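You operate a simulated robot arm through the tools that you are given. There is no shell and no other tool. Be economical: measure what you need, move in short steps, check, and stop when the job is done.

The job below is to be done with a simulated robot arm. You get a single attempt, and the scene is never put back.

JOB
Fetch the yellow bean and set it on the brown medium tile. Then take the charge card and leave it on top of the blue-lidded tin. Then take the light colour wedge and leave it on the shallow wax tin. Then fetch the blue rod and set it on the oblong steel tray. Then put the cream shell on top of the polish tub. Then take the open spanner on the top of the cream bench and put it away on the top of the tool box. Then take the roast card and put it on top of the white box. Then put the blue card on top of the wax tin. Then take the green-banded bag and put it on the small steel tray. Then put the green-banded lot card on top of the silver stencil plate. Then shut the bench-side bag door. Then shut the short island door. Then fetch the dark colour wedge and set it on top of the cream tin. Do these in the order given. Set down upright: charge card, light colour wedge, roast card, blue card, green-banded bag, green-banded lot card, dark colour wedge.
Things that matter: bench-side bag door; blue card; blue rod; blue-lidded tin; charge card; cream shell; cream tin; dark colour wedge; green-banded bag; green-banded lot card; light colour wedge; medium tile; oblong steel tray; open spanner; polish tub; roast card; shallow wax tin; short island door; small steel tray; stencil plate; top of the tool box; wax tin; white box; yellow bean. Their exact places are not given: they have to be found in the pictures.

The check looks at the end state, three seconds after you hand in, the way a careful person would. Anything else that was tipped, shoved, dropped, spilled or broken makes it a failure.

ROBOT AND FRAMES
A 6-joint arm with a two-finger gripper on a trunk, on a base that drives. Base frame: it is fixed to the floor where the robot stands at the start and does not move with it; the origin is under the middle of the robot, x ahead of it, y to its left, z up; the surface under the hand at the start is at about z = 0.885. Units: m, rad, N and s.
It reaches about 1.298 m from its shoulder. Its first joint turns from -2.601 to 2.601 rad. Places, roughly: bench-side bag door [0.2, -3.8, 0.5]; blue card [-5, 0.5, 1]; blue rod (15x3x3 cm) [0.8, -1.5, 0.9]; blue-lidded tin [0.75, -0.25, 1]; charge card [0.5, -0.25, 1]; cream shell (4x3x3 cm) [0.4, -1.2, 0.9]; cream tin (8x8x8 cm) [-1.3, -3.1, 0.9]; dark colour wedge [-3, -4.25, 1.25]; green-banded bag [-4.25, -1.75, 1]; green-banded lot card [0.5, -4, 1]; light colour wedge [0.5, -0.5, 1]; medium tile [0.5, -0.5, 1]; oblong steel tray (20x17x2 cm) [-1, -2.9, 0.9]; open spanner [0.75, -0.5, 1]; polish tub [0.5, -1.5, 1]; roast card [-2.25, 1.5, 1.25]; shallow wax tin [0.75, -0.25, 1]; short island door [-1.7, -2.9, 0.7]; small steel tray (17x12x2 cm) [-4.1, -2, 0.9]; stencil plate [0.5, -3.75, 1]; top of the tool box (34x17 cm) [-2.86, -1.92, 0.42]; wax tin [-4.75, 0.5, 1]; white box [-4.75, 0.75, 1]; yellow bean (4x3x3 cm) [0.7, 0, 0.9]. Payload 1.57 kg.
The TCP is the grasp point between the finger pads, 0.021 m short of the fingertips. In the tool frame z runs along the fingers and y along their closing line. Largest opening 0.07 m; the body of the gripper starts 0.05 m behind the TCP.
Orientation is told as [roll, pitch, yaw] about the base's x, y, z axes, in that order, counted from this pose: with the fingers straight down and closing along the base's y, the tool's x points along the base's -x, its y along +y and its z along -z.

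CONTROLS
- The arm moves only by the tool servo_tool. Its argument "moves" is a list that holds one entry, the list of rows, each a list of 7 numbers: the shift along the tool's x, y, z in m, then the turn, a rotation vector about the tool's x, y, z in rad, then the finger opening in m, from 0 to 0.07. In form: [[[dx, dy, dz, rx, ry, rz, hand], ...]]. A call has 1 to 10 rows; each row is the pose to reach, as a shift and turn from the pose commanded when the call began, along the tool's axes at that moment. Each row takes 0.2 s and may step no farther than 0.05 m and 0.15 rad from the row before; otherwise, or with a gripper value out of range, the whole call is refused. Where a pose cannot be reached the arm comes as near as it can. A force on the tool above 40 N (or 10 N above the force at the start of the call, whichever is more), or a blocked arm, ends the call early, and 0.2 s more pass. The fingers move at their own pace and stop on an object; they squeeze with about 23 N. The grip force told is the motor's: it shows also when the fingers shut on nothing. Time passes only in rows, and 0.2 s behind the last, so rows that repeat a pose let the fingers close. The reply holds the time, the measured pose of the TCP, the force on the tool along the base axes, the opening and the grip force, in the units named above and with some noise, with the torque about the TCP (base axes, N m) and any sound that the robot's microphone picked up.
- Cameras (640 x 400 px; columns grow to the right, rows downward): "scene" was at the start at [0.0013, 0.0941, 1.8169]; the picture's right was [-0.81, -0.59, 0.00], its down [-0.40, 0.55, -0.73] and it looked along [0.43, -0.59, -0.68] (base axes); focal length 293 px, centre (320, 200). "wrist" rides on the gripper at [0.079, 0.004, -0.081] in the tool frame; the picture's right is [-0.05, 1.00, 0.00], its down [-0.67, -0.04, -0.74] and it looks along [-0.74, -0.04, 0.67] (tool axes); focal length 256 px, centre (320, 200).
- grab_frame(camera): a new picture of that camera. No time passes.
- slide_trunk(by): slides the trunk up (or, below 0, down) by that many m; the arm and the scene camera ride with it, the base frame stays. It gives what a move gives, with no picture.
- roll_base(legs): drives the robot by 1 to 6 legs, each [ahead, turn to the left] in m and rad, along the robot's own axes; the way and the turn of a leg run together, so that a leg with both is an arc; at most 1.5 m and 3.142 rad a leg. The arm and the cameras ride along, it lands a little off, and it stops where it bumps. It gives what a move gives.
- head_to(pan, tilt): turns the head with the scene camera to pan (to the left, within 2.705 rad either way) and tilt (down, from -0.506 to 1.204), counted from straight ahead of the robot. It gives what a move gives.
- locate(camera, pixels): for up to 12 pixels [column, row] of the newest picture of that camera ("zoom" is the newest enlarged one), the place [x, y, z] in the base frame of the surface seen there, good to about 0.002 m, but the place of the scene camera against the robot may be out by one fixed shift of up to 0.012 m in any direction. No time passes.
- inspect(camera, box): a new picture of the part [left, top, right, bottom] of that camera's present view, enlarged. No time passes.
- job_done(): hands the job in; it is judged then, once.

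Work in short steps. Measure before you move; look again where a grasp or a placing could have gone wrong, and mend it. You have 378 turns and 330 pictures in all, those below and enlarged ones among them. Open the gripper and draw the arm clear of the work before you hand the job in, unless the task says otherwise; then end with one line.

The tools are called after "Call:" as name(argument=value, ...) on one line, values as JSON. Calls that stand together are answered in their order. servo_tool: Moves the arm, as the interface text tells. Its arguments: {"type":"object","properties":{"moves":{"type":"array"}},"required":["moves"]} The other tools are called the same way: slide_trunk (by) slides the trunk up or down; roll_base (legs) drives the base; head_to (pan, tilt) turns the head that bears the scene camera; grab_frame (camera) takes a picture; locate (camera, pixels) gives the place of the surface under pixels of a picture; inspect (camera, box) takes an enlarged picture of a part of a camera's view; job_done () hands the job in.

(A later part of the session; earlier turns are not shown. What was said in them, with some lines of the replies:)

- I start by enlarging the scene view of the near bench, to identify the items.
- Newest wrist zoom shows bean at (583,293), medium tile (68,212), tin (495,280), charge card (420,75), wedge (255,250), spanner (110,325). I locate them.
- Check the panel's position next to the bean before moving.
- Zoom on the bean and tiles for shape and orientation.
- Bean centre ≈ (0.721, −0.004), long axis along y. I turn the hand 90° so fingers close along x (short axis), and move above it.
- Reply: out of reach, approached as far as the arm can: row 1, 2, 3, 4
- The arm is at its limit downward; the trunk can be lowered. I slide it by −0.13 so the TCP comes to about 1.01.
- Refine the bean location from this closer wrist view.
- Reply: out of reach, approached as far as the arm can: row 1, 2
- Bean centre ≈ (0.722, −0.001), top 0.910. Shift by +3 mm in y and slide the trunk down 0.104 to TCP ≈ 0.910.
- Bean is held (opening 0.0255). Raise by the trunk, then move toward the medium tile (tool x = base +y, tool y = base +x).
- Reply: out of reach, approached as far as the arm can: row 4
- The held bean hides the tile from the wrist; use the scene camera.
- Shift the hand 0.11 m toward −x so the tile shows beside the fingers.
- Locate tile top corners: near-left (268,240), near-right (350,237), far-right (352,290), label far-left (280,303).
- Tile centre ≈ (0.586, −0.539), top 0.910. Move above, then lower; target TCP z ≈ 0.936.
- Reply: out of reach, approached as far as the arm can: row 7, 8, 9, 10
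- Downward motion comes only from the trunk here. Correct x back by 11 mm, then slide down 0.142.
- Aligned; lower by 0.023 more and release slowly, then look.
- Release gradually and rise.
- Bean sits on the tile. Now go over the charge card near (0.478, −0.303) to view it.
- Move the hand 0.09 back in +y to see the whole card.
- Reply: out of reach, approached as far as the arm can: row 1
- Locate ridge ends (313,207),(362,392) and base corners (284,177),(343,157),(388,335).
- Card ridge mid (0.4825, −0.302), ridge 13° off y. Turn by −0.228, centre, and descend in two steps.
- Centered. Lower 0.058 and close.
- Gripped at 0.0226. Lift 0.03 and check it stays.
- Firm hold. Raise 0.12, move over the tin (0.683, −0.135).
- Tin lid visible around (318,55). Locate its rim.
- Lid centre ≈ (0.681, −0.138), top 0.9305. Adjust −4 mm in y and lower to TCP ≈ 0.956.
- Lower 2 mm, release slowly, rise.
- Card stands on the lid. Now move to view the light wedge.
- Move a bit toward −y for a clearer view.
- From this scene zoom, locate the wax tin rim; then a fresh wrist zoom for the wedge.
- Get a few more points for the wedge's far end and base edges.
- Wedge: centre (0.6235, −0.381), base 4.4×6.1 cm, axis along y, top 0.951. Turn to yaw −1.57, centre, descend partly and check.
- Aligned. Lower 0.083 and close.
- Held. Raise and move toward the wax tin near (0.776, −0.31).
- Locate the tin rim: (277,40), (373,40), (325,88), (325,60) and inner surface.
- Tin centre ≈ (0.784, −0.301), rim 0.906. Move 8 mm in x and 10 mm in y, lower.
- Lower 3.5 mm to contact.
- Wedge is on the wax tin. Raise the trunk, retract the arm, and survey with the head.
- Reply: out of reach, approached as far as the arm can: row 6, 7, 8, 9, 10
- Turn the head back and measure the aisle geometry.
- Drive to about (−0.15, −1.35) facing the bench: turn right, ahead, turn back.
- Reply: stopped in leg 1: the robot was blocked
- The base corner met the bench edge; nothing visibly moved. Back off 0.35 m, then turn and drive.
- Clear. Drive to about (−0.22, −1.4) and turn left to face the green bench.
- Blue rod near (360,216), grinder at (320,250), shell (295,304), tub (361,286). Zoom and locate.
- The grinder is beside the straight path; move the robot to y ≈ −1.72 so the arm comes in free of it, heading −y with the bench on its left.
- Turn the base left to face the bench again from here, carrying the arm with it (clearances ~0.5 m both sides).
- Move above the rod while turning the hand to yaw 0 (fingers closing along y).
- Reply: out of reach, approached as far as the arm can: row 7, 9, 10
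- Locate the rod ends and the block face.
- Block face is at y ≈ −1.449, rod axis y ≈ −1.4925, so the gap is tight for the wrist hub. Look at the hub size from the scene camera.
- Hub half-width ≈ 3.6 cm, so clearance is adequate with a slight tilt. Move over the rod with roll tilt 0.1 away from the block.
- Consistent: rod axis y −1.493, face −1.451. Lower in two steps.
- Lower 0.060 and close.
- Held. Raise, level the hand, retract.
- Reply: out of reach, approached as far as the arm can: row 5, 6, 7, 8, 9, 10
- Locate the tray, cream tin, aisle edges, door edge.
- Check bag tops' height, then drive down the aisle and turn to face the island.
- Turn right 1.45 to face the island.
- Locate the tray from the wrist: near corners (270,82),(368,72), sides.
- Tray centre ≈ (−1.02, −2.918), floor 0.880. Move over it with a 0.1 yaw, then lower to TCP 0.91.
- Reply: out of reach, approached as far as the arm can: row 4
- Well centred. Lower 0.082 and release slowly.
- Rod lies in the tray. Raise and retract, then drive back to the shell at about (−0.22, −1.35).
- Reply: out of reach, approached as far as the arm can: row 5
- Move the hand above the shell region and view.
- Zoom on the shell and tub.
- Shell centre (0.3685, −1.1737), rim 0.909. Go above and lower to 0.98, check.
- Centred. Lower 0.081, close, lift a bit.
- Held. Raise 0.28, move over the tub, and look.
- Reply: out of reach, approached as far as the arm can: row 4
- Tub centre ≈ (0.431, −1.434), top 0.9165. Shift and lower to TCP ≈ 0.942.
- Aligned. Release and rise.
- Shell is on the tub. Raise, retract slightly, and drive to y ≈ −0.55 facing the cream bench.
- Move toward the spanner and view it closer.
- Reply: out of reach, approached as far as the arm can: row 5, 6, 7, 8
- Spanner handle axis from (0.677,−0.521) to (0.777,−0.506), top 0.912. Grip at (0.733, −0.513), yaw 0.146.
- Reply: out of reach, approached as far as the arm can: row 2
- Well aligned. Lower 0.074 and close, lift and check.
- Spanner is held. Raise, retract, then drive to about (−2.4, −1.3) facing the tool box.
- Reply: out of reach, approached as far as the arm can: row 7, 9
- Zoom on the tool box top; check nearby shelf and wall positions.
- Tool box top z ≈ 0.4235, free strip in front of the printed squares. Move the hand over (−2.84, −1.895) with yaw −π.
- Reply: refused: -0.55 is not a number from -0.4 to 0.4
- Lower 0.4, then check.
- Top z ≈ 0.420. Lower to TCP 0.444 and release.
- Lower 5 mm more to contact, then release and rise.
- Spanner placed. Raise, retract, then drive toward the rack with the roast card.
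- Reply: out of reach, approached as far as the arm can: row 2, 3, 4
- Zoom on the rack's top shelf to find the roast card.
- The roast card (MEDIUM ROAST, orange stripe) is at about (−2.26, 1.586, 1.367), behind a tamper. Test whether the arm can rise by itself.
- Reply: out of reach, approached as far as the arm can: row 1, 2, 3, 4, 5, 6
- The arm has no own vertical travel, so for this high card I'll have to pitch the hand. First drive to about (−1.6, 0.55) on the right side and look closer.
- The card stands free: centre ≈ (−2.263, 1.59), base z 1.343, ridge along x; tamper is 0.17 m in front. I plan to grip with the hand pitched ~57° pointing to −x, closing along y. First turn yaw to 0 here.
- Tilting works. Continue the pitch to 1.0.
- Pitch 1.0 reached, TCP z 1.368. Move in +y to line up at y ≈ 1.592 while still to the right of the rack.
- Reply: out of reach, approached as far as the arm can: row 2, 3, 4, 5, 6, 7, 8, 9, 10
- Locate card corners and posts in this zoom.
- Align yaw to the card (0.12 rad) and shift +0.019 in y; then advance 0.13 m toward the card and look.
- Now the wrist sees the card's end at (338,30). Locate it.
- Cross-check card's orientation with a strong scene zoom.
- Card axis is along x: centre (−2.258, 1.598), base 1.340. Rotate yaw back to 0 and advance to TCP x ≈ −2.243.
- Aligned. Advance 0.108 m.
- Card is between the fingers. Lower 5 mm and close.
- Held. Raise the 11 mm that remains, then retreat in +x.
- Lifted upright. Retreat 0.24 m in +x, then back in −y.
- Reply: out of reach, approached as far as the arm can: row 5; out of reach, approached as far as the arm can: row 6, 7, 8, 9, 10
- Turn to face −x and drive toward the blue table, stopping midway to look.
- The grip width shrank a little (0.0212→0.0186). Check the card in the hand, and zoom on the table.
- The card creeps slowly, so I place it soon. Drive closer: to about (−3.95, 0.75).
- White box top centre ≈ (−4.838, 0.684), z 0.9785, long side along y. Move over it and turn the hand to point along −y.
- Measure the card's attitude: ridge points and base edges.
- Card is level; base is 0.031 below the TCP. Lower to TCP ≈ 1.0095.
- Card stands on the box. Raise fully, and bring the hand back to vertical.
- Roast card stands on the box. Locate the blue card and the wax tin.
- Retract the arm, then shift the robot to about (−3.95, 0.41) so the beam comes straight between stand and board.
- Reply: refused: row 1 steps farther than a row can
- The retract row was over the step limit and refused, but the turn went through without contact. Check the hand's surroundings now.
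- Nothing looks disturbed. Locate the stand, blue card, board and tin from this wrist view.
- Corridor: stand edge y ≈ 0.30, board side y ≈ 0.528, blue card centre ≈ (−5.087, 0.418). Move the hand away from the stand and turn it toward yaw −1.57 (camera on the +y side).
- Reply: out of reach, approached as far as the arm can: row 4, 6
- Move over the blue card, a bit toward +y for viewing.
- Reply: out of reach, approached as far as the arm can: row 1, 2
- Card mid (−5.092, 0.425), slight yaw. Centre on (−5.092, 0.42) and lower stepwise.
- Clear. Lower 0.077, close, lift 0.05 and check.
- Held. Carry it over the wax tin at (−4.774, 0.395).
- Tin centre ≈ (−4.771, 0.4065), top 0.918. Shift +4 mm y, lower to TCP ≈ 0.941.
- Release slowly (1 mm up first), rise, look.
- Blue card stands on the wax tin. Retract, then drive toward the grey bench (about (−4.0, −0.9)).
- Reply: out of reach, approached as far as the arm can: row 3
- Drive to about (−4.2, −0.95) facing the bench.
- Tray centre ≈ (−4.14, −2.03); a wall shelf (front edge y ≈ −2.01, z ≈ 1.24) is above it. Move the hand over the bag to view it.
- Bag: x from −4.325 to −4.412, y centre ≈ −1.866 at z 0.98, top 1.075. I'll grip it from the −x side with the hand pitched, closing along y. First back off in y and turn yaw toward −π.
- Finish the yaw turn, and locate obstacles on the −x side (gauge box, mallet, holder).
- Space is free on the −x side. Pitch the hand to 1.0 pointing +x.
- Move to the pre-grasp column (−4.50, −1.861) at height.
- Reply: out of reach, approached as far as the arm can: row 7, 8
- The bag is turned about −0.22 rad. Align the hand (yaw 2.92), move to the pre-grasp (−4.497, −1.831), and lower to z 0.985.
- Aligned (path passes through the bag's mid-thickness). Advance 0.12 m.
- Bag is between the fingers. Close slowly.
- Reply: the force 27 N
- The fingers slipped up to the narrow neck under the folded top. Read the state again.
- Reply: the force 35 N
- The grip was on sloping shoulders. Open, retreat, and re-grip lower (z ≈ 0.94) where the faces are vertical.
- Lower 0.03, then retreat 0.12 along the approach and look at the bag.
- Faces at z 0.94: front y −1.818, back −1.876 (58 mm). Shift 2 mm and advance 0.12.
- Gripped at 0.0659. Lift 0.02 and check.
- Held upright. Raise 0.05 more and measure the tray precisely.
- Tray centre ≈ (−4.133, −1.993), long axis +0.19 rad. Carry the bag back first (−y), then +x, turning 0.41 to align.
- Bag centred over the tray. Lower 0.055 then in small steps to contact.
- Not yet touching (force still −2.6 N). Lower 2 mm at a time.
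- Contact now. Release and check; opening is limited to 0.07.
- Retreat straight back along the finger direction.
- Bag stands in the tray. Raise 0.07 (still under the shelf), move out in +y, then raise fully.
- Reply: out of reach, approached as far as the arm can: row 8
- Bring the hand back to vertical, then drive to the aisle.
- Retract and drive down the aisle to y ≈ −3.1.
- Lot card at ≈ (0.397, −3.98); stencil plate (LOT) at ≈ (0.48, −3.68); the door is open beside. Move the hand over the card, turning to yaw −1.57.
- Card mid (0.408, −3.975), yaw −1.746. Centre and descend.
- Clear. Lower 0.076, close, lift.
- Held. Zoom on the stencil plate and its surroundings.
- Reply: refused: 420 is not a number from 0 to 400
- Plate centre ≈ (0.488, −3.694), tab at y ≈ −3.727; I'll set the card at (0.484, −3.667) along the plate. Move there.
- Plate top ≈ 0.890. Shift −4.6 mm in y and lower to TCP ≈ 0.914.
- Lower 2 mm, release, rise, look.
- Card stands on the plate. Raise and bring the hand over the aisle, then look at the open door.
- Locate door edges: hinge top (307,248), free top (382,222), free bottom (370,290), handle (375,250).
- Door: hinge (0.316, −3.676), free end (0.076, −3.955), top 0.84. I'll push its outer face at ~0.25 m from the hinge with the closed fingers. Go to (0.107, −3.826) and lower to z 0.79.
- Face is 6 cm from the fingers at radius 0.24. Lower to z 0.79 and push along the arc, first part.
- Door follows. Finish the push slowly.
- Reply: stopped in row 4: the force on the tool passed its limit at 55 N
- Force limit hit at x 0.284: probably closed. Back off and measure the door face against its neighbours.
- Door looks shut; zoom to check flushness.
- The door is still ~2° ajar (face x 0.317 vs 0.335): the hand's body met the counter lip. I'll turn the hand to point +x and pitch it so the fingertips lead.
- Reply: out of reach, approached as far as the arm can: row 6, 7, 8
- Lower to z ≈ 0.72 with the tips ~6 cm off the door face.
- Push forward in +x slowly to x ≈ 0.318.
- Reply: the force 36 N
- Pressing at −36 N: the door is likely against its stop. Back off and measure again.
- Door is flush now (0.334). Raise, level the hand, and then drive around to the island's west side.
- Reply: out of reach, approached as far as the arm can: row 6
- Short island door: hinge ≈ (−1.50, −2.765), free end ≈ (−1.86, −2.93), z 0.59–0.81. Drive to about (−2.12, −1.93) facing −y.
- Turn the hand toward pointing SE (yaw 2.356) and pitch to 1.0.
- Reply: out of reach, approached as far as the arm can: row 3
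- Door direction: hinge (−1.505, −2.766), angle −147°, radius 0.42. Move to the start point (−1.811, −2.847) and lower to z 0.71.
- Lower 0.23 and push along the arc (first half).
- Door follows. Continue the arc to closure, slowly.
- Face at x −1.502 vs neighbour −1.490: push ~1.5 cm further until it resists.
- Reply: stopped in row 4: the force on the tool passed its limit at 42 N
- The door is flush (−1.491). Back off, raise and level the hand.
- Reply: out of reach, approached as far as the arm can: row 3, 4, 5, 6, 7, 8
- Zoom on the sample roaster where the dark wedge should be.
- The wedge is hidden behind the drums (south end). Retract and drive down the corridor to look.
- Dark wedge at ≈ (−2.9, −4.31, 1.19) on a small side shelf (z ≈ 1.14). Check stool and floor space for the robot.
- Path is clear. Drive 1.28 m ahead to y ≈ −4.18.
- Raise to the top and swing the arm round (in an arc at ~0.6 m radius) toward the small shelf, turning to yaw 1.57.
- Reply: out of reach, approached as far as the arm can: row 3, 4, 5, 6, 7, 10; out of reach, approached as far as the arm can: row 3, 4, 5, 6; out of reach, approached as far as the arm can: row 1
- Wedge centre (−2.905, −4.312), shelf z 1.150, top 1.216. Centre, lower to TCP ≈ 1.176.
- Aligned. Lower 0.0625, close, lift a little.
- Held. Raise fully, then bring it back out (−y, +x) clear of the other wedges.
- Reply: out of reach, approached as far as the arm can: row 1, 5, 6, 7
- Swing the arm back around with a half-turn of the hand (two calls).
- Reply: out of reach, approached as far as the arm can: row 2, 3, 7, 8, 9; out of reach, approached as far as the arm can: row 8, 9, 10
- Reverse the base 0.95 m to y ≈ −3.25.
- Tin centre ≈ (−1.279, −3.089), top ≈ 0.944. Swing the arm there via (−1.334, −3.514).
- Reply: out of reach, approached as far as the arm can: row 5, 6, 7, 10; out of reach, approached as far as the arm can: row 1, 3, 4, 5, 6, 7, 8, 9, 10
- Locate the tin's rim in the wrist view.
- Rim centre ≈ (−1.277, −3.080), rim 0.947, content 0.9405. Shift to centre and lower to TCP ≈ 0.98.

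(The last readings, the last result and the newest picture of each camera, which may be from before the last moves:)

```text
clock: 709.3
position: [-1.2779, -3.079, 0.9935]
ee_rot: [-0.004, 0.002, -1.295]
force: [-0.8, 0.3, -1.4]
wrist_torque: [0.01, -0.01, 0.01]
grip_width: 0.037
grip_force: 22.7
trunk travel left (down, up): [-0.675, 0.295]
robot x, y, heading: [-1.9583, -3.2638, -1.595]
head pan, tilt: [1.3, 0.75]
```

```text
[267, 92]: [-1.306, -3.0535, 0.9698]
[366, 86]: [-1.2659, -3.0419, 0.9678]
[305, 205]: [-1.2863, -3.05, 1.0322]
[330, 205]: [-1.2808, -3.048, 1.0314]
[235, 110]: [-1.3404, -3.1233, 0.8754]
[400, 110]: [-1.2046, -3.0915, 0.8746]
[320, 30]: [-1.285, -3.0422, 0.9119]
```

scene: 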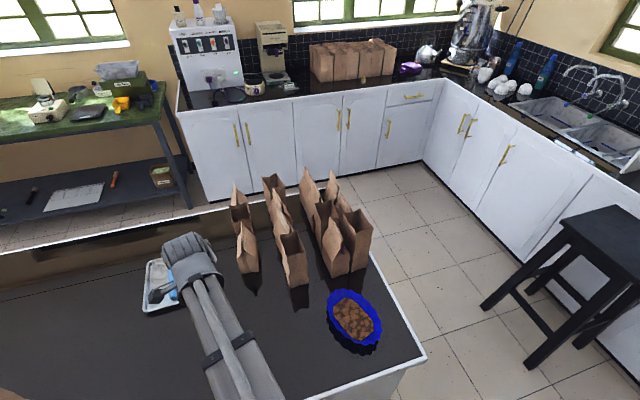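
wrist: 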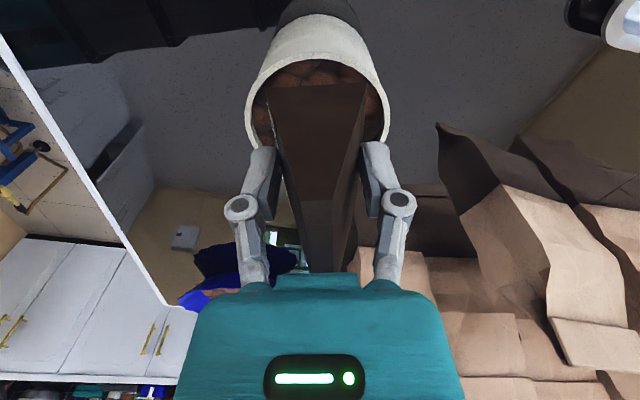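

Wedge centre ≈ (−1.2776, −3.0776), base 0.027 below TCP. Shift −2.5 mm in y and lower to contact.

Call:
servo_tool(moves=[[[-0.0025, -0.0005, 0, 0, 0, 0, 0], [-0.0025, -0.0005, 0, 0, 0, 0, 0]]])

Call:
slide_trunk(by=-0.017)

Call:
slide_trunk(by=-0.002)

Call:
slide_trunk(by=-0.002)

```text
clock: 709.9
position: [-1.2788, -3.0813, 0.9939]
ee_rot: [-0.004, 0.002, -1.295]
force: [0.4, -0.5, -1.4]
wrist_torque: [-0.01, 0.02, -0.03]
grip_width: 0.037
grip_force: 23.2
trunk travel left (down, up): [-0.675, 0.295]
robot x, y, heading: [-1.9583, -3.2594, -1.597]
head pan, tilt: [1.3, 0.75]
```

```text
clock: 710.6
position: [-1.2779, -3.081, 0.9759]
ee_rot: [-0.003, 0.002, -1.295]
force: [-0.2, -0.6, -1.1]
wrist_torque: [-0.01, 0.01, 0.03]
grip_width: 0.0375
grip_force: 23.2
trunk travel left (down, up): [-0.658, 0.312]
robot x, y, heading: [-1.9557, -3.2636, -1.6]
head pan, tilt: [1.3, 0.75]
```

```text
clock: 711.1
position: [-1.278, -3.081, 0.9741]
ee_rot: [-0.002, 0.003, -1.295]
force: [3.6, 0.9, 13.1]
wrist_torque: [-0.18, -0.27, 0.05]
grip_width: 0.037
grip_force: 22.6
trunk travel left (down, up): [-0.656, 0.314]
robot x, y, heading: [-1.9542, -3.2629, -1.594]
head pan, tilt: [1.3, 0.75]
```

```text
clock: 711.6
position: [-1.2775, -3.0813, 0.9744]
ee_rot: [-0.004, -0.001, -1.295]
force: [6.3, 2.2, 24.6]
wrist_torque: [0.06, -0.2, -0.04]
grip_width: 0.038
grip_force: 23.1
trunk travel left (down, up): [-0.654, 0.316]
robot x, y, heading: [-1.9564, -3.2651, -1.596]
head pan, tilt: [1.3, 0.75]
```

Contact on the rim. Relieve 2.5 mm and release slowly.

Call:
slide_trunk(by=0.0025)

Call:
servo_tool(moves=[[[0, 0, 0, 0, 0, 0, 0.04], [0, 0, 0, 0, 0, 0, 0.043], [0, 0, 0, 0, 0, 0, 0.048], [0, 0, 0, 0, 0, 0, 0.056], [0, 0, 0, 0, 0, 0, 0.066], [0, 0, 0, 0, 0, 0, 0.066]]])

Call:
grab_frame(camera="wrist")

```text
clock: 712.1
position: [-1.2783, -3.0814, 0.9753]
ee_rot: [-0.004, 0.002, -1.295]
force: [-0.2, 1.1, -0.7]
wrist_torque: [0.02, -0.03, 0.0]
grip_width: 0.0378
grip_force: 22.5
trunk travel left (down, up): [-0.656, 0.314]
robot x, y, heading: [-1.955, -3.2624, -1.601]
head pan, tilt: [1.3, 0.75]
```

```text
clock: 713.5
position: [-1.278, -3.0809, 0.9752]
ee_rot: [-0.004, 0.003, -1.294]
force: [-0.2, 0.0, -0.2]
wrist_torque: [-0.03, 0.0, -0.03]
grip_width: 0.0661
grip_force: 0.1
trunk travel left (down, up): [-0.656, 0.314]
robot x, y, heading: [-1.9582, -3.2615, -1.598]
head pan, tilt: [1.3, 0.75]
```

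```text
99 pictures are left
```

wrist: 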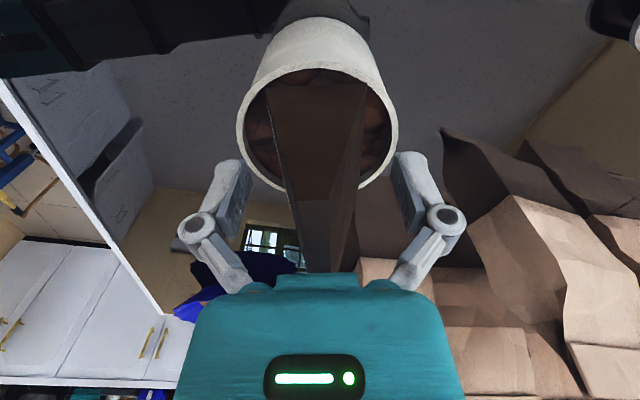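

Rise and inspect.

Call:
slide_trunk(by=0.16)

Call:
inspect(camera="wrist", box=[220, 0, 420, 125])

Call:
locate(camera="zoom", pixels=[[265, 80], [375, 80], [280, 180], [300, 170], [330, 170], [310, 330], [330, 330], [200, 120], [440, 120], [320, 30], [320, 100]])

```text
clock: 715.4
position: [-1.2781, -3.0815, 1.1358]
ee_rot: [-0.004, 0.002, -1.295]
force: [0.0, -0.1, 0.5]
wrist_torque: [0.03, -0.02, -0.03]
grip_width: 0.0663
grip_force: 0.0
trunk travel left (down, up): [-0.816, 0.154]
robot x, y, heading: [-1.9546, -3.2674, -1.597]
head pan, tilt: [1.3, 0.75]
```

```text
3.20 times, centred on (320, 62) of wrist
```

zoom: 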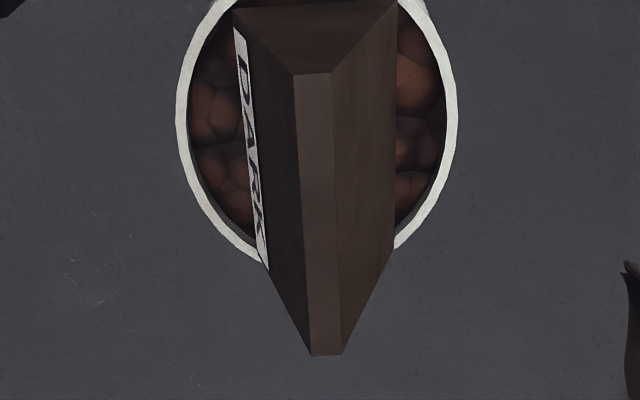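

```text
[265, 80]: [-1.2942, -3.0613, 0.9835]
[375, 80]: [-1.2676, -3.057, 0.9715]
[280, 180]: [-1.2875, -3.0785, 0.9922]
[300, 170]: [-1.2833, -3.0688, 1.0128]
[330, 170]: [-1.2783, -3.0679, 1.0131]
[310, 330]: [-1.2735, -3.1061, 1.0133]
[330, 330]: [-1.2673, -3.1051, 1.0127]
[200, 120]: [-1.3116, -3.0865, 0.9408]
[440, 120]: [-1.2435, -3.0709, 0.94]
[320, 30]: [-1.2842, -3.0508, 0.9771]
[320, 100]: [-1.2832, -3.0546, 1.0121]
```

The wedge sits level on the tin (top z 1.012–1.013 throughout). Raise and retract the arm, then a last look at both doors.

Call:
slide_trunk(by=0.15)

Call:
servo_tool(moves=[[[-0.0395, -0.0167, 0, 0, 0, 0, 0.07], [-0.0789, -0.0334, 0, 0, 0, 0, 0.07], [-0.1184, -0.0501, 0, 0, 0, 0, 0.07], [-0.1578, -0.0668, 0, 0, 0, 0, 0.07], [-0.1973, -0.0835, 0, 0, 0, 0, 0.07], [-0.2368, -0.1001, 0, 0, 0, 0, 0.07], [-0.2762, -0.1168, 0, 0, 0, 0, 0.07], [-0.3157, -0.1335, 0, 0, 0, 0, 0.07], [-0.3551, -0.1502, 0, 0, 0, 0, 0.07], [-0.3946, -0.1669, 0, 0, 0, 0, 0.07]]])

Call:
head_to(pan=1.5, tilt=0.9)

Call:
grab_frame(camera="scene")

```text
clock: 717.1
position: [-1.2765, -3.081, 1.2845]
ee_rot: [-0.002, 0.001, -1.294]
force: [-0.6, -0.2, -0.1]
wrist_torque: [0.02, 0.02, -0.02]
grip_width: 0.0664
grip_force: 0.0
trunk travel left (down, up): [-0.966, 0.004]
robot x, y, heading: [-1.9605, -3.2646, -1.594]
head pan, tilt: [1.3, 0.75]
```

```text
clock: 719.3
position: [-1.3282, -3.5058, 1.2845]
ee_rot: [0.0, 0.002, -1.295]
force: [-0.1, -0.2, -0.7]
wrist_torque: [0.0, 0.02, 0.01]
grip_width: 0.0697
grip_force: 0.1
out of reach, approached as far as the arm can: row 8
trunk travel left (down, up): [-0.966, 0.004]
robot x, y, heading: [-1.9595, -3.2592, -1.594]
head pan, tilt: [1.3, 0.75]
```

```text
clock: 720.0
position: [-1.3281, -3.5053, 1.2852]
ee_rot: [-0.002, 0.002, -1.295]
force: [0.2, -0.4, 0.5]
wrist_torque: [-0.02, 0.03, -0.02]
grip_width: 0.07
grip_force: 0.0
trunk travel left (down, up): [-0.966, 0.004]
robot x, y, heading: [-1.9587, -3.2649, -1.597]
head pan, tilt: [1.499, 0.901]
```

```text
97 pictures are left
```

scene: 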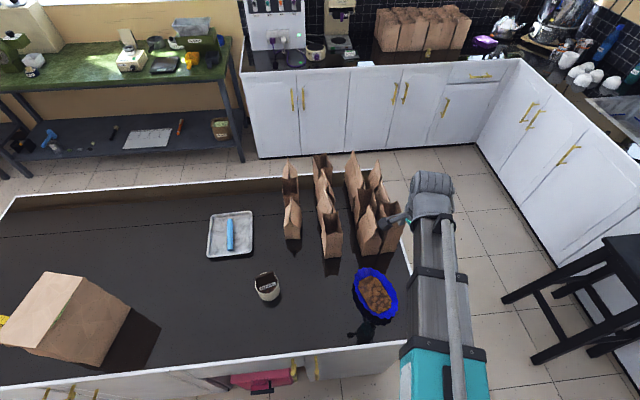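

Check the island door from above.

Call:
servo_tool(moves=[[[-0.0184, -0.0436, 0, 0, 0, 0, 0.07], [-0.0368, -0.0871, 0, 0, 0, 0, 0.07], [-0.0552, -0.1307, 0, 0, 0, 0, 0.07], [-0.0736, -0.1743, 0, 0, 0, 0, 0.07], [-0.092, -0.2179, 0, 0, 0, 0, 0.07], [-0.1104, -0.2614, 0, 0, 0, 0, 0.07]]])

Call:
inspect(camera="scene", box=[160, 300, 400, 400])

Call:
locate(camera="scene", pixels=[[240, 370], [290, 358], [215, 378], [330, 365], [180, 385], [310, 360], [268, 384]])

```text
clock: 721.5
position: [-1.5535, -3.6833, 1.2851]
ee_rot: [-0.002, -0.001, -1.292]
force: [0.7, -1.0, -0.3]
wrist_torque: [-0.03, 0.01, 0.0]
grip_width: 0.0699
grip_force: 0.1
trunk travel left (down, up): [-0.966, 0.004]
robot x, y, heading: [-1.9569, -3.2631, -1.596]
head pan, tilt: [1.499, 0.901]
```

```text
2.67 times, centred on (280, 350) of scene
```

zoom: 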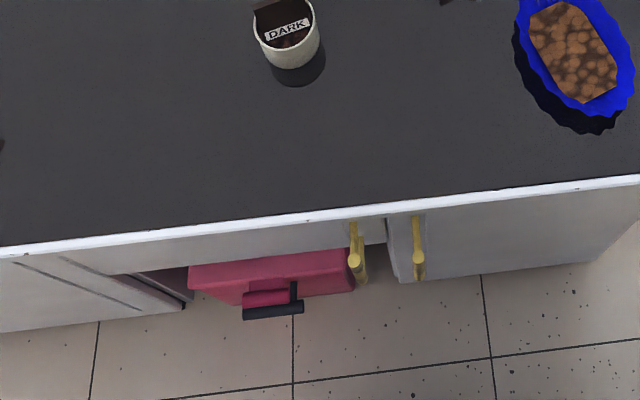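

```text
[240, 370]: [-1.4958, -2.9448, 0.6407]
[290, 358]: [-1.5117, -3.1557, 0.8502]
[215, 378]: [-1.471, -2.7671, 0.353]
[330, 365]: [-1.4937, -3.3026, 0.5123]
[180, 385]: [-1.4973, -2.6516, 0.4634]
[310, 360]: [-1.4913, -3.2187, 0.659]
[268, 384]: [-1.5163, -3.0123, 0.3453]
```

The island door is flush, the dark wedge stands on the tin, and the gripper is open with the arm clear of the work. I hand the job in.

Call:
job_done()

```text
The job is handed in.
```

All thirteen steps were done in the order given, and the job is handed in; the last pictures show both doors flush, and I saw every placed item in its place after setting it down.
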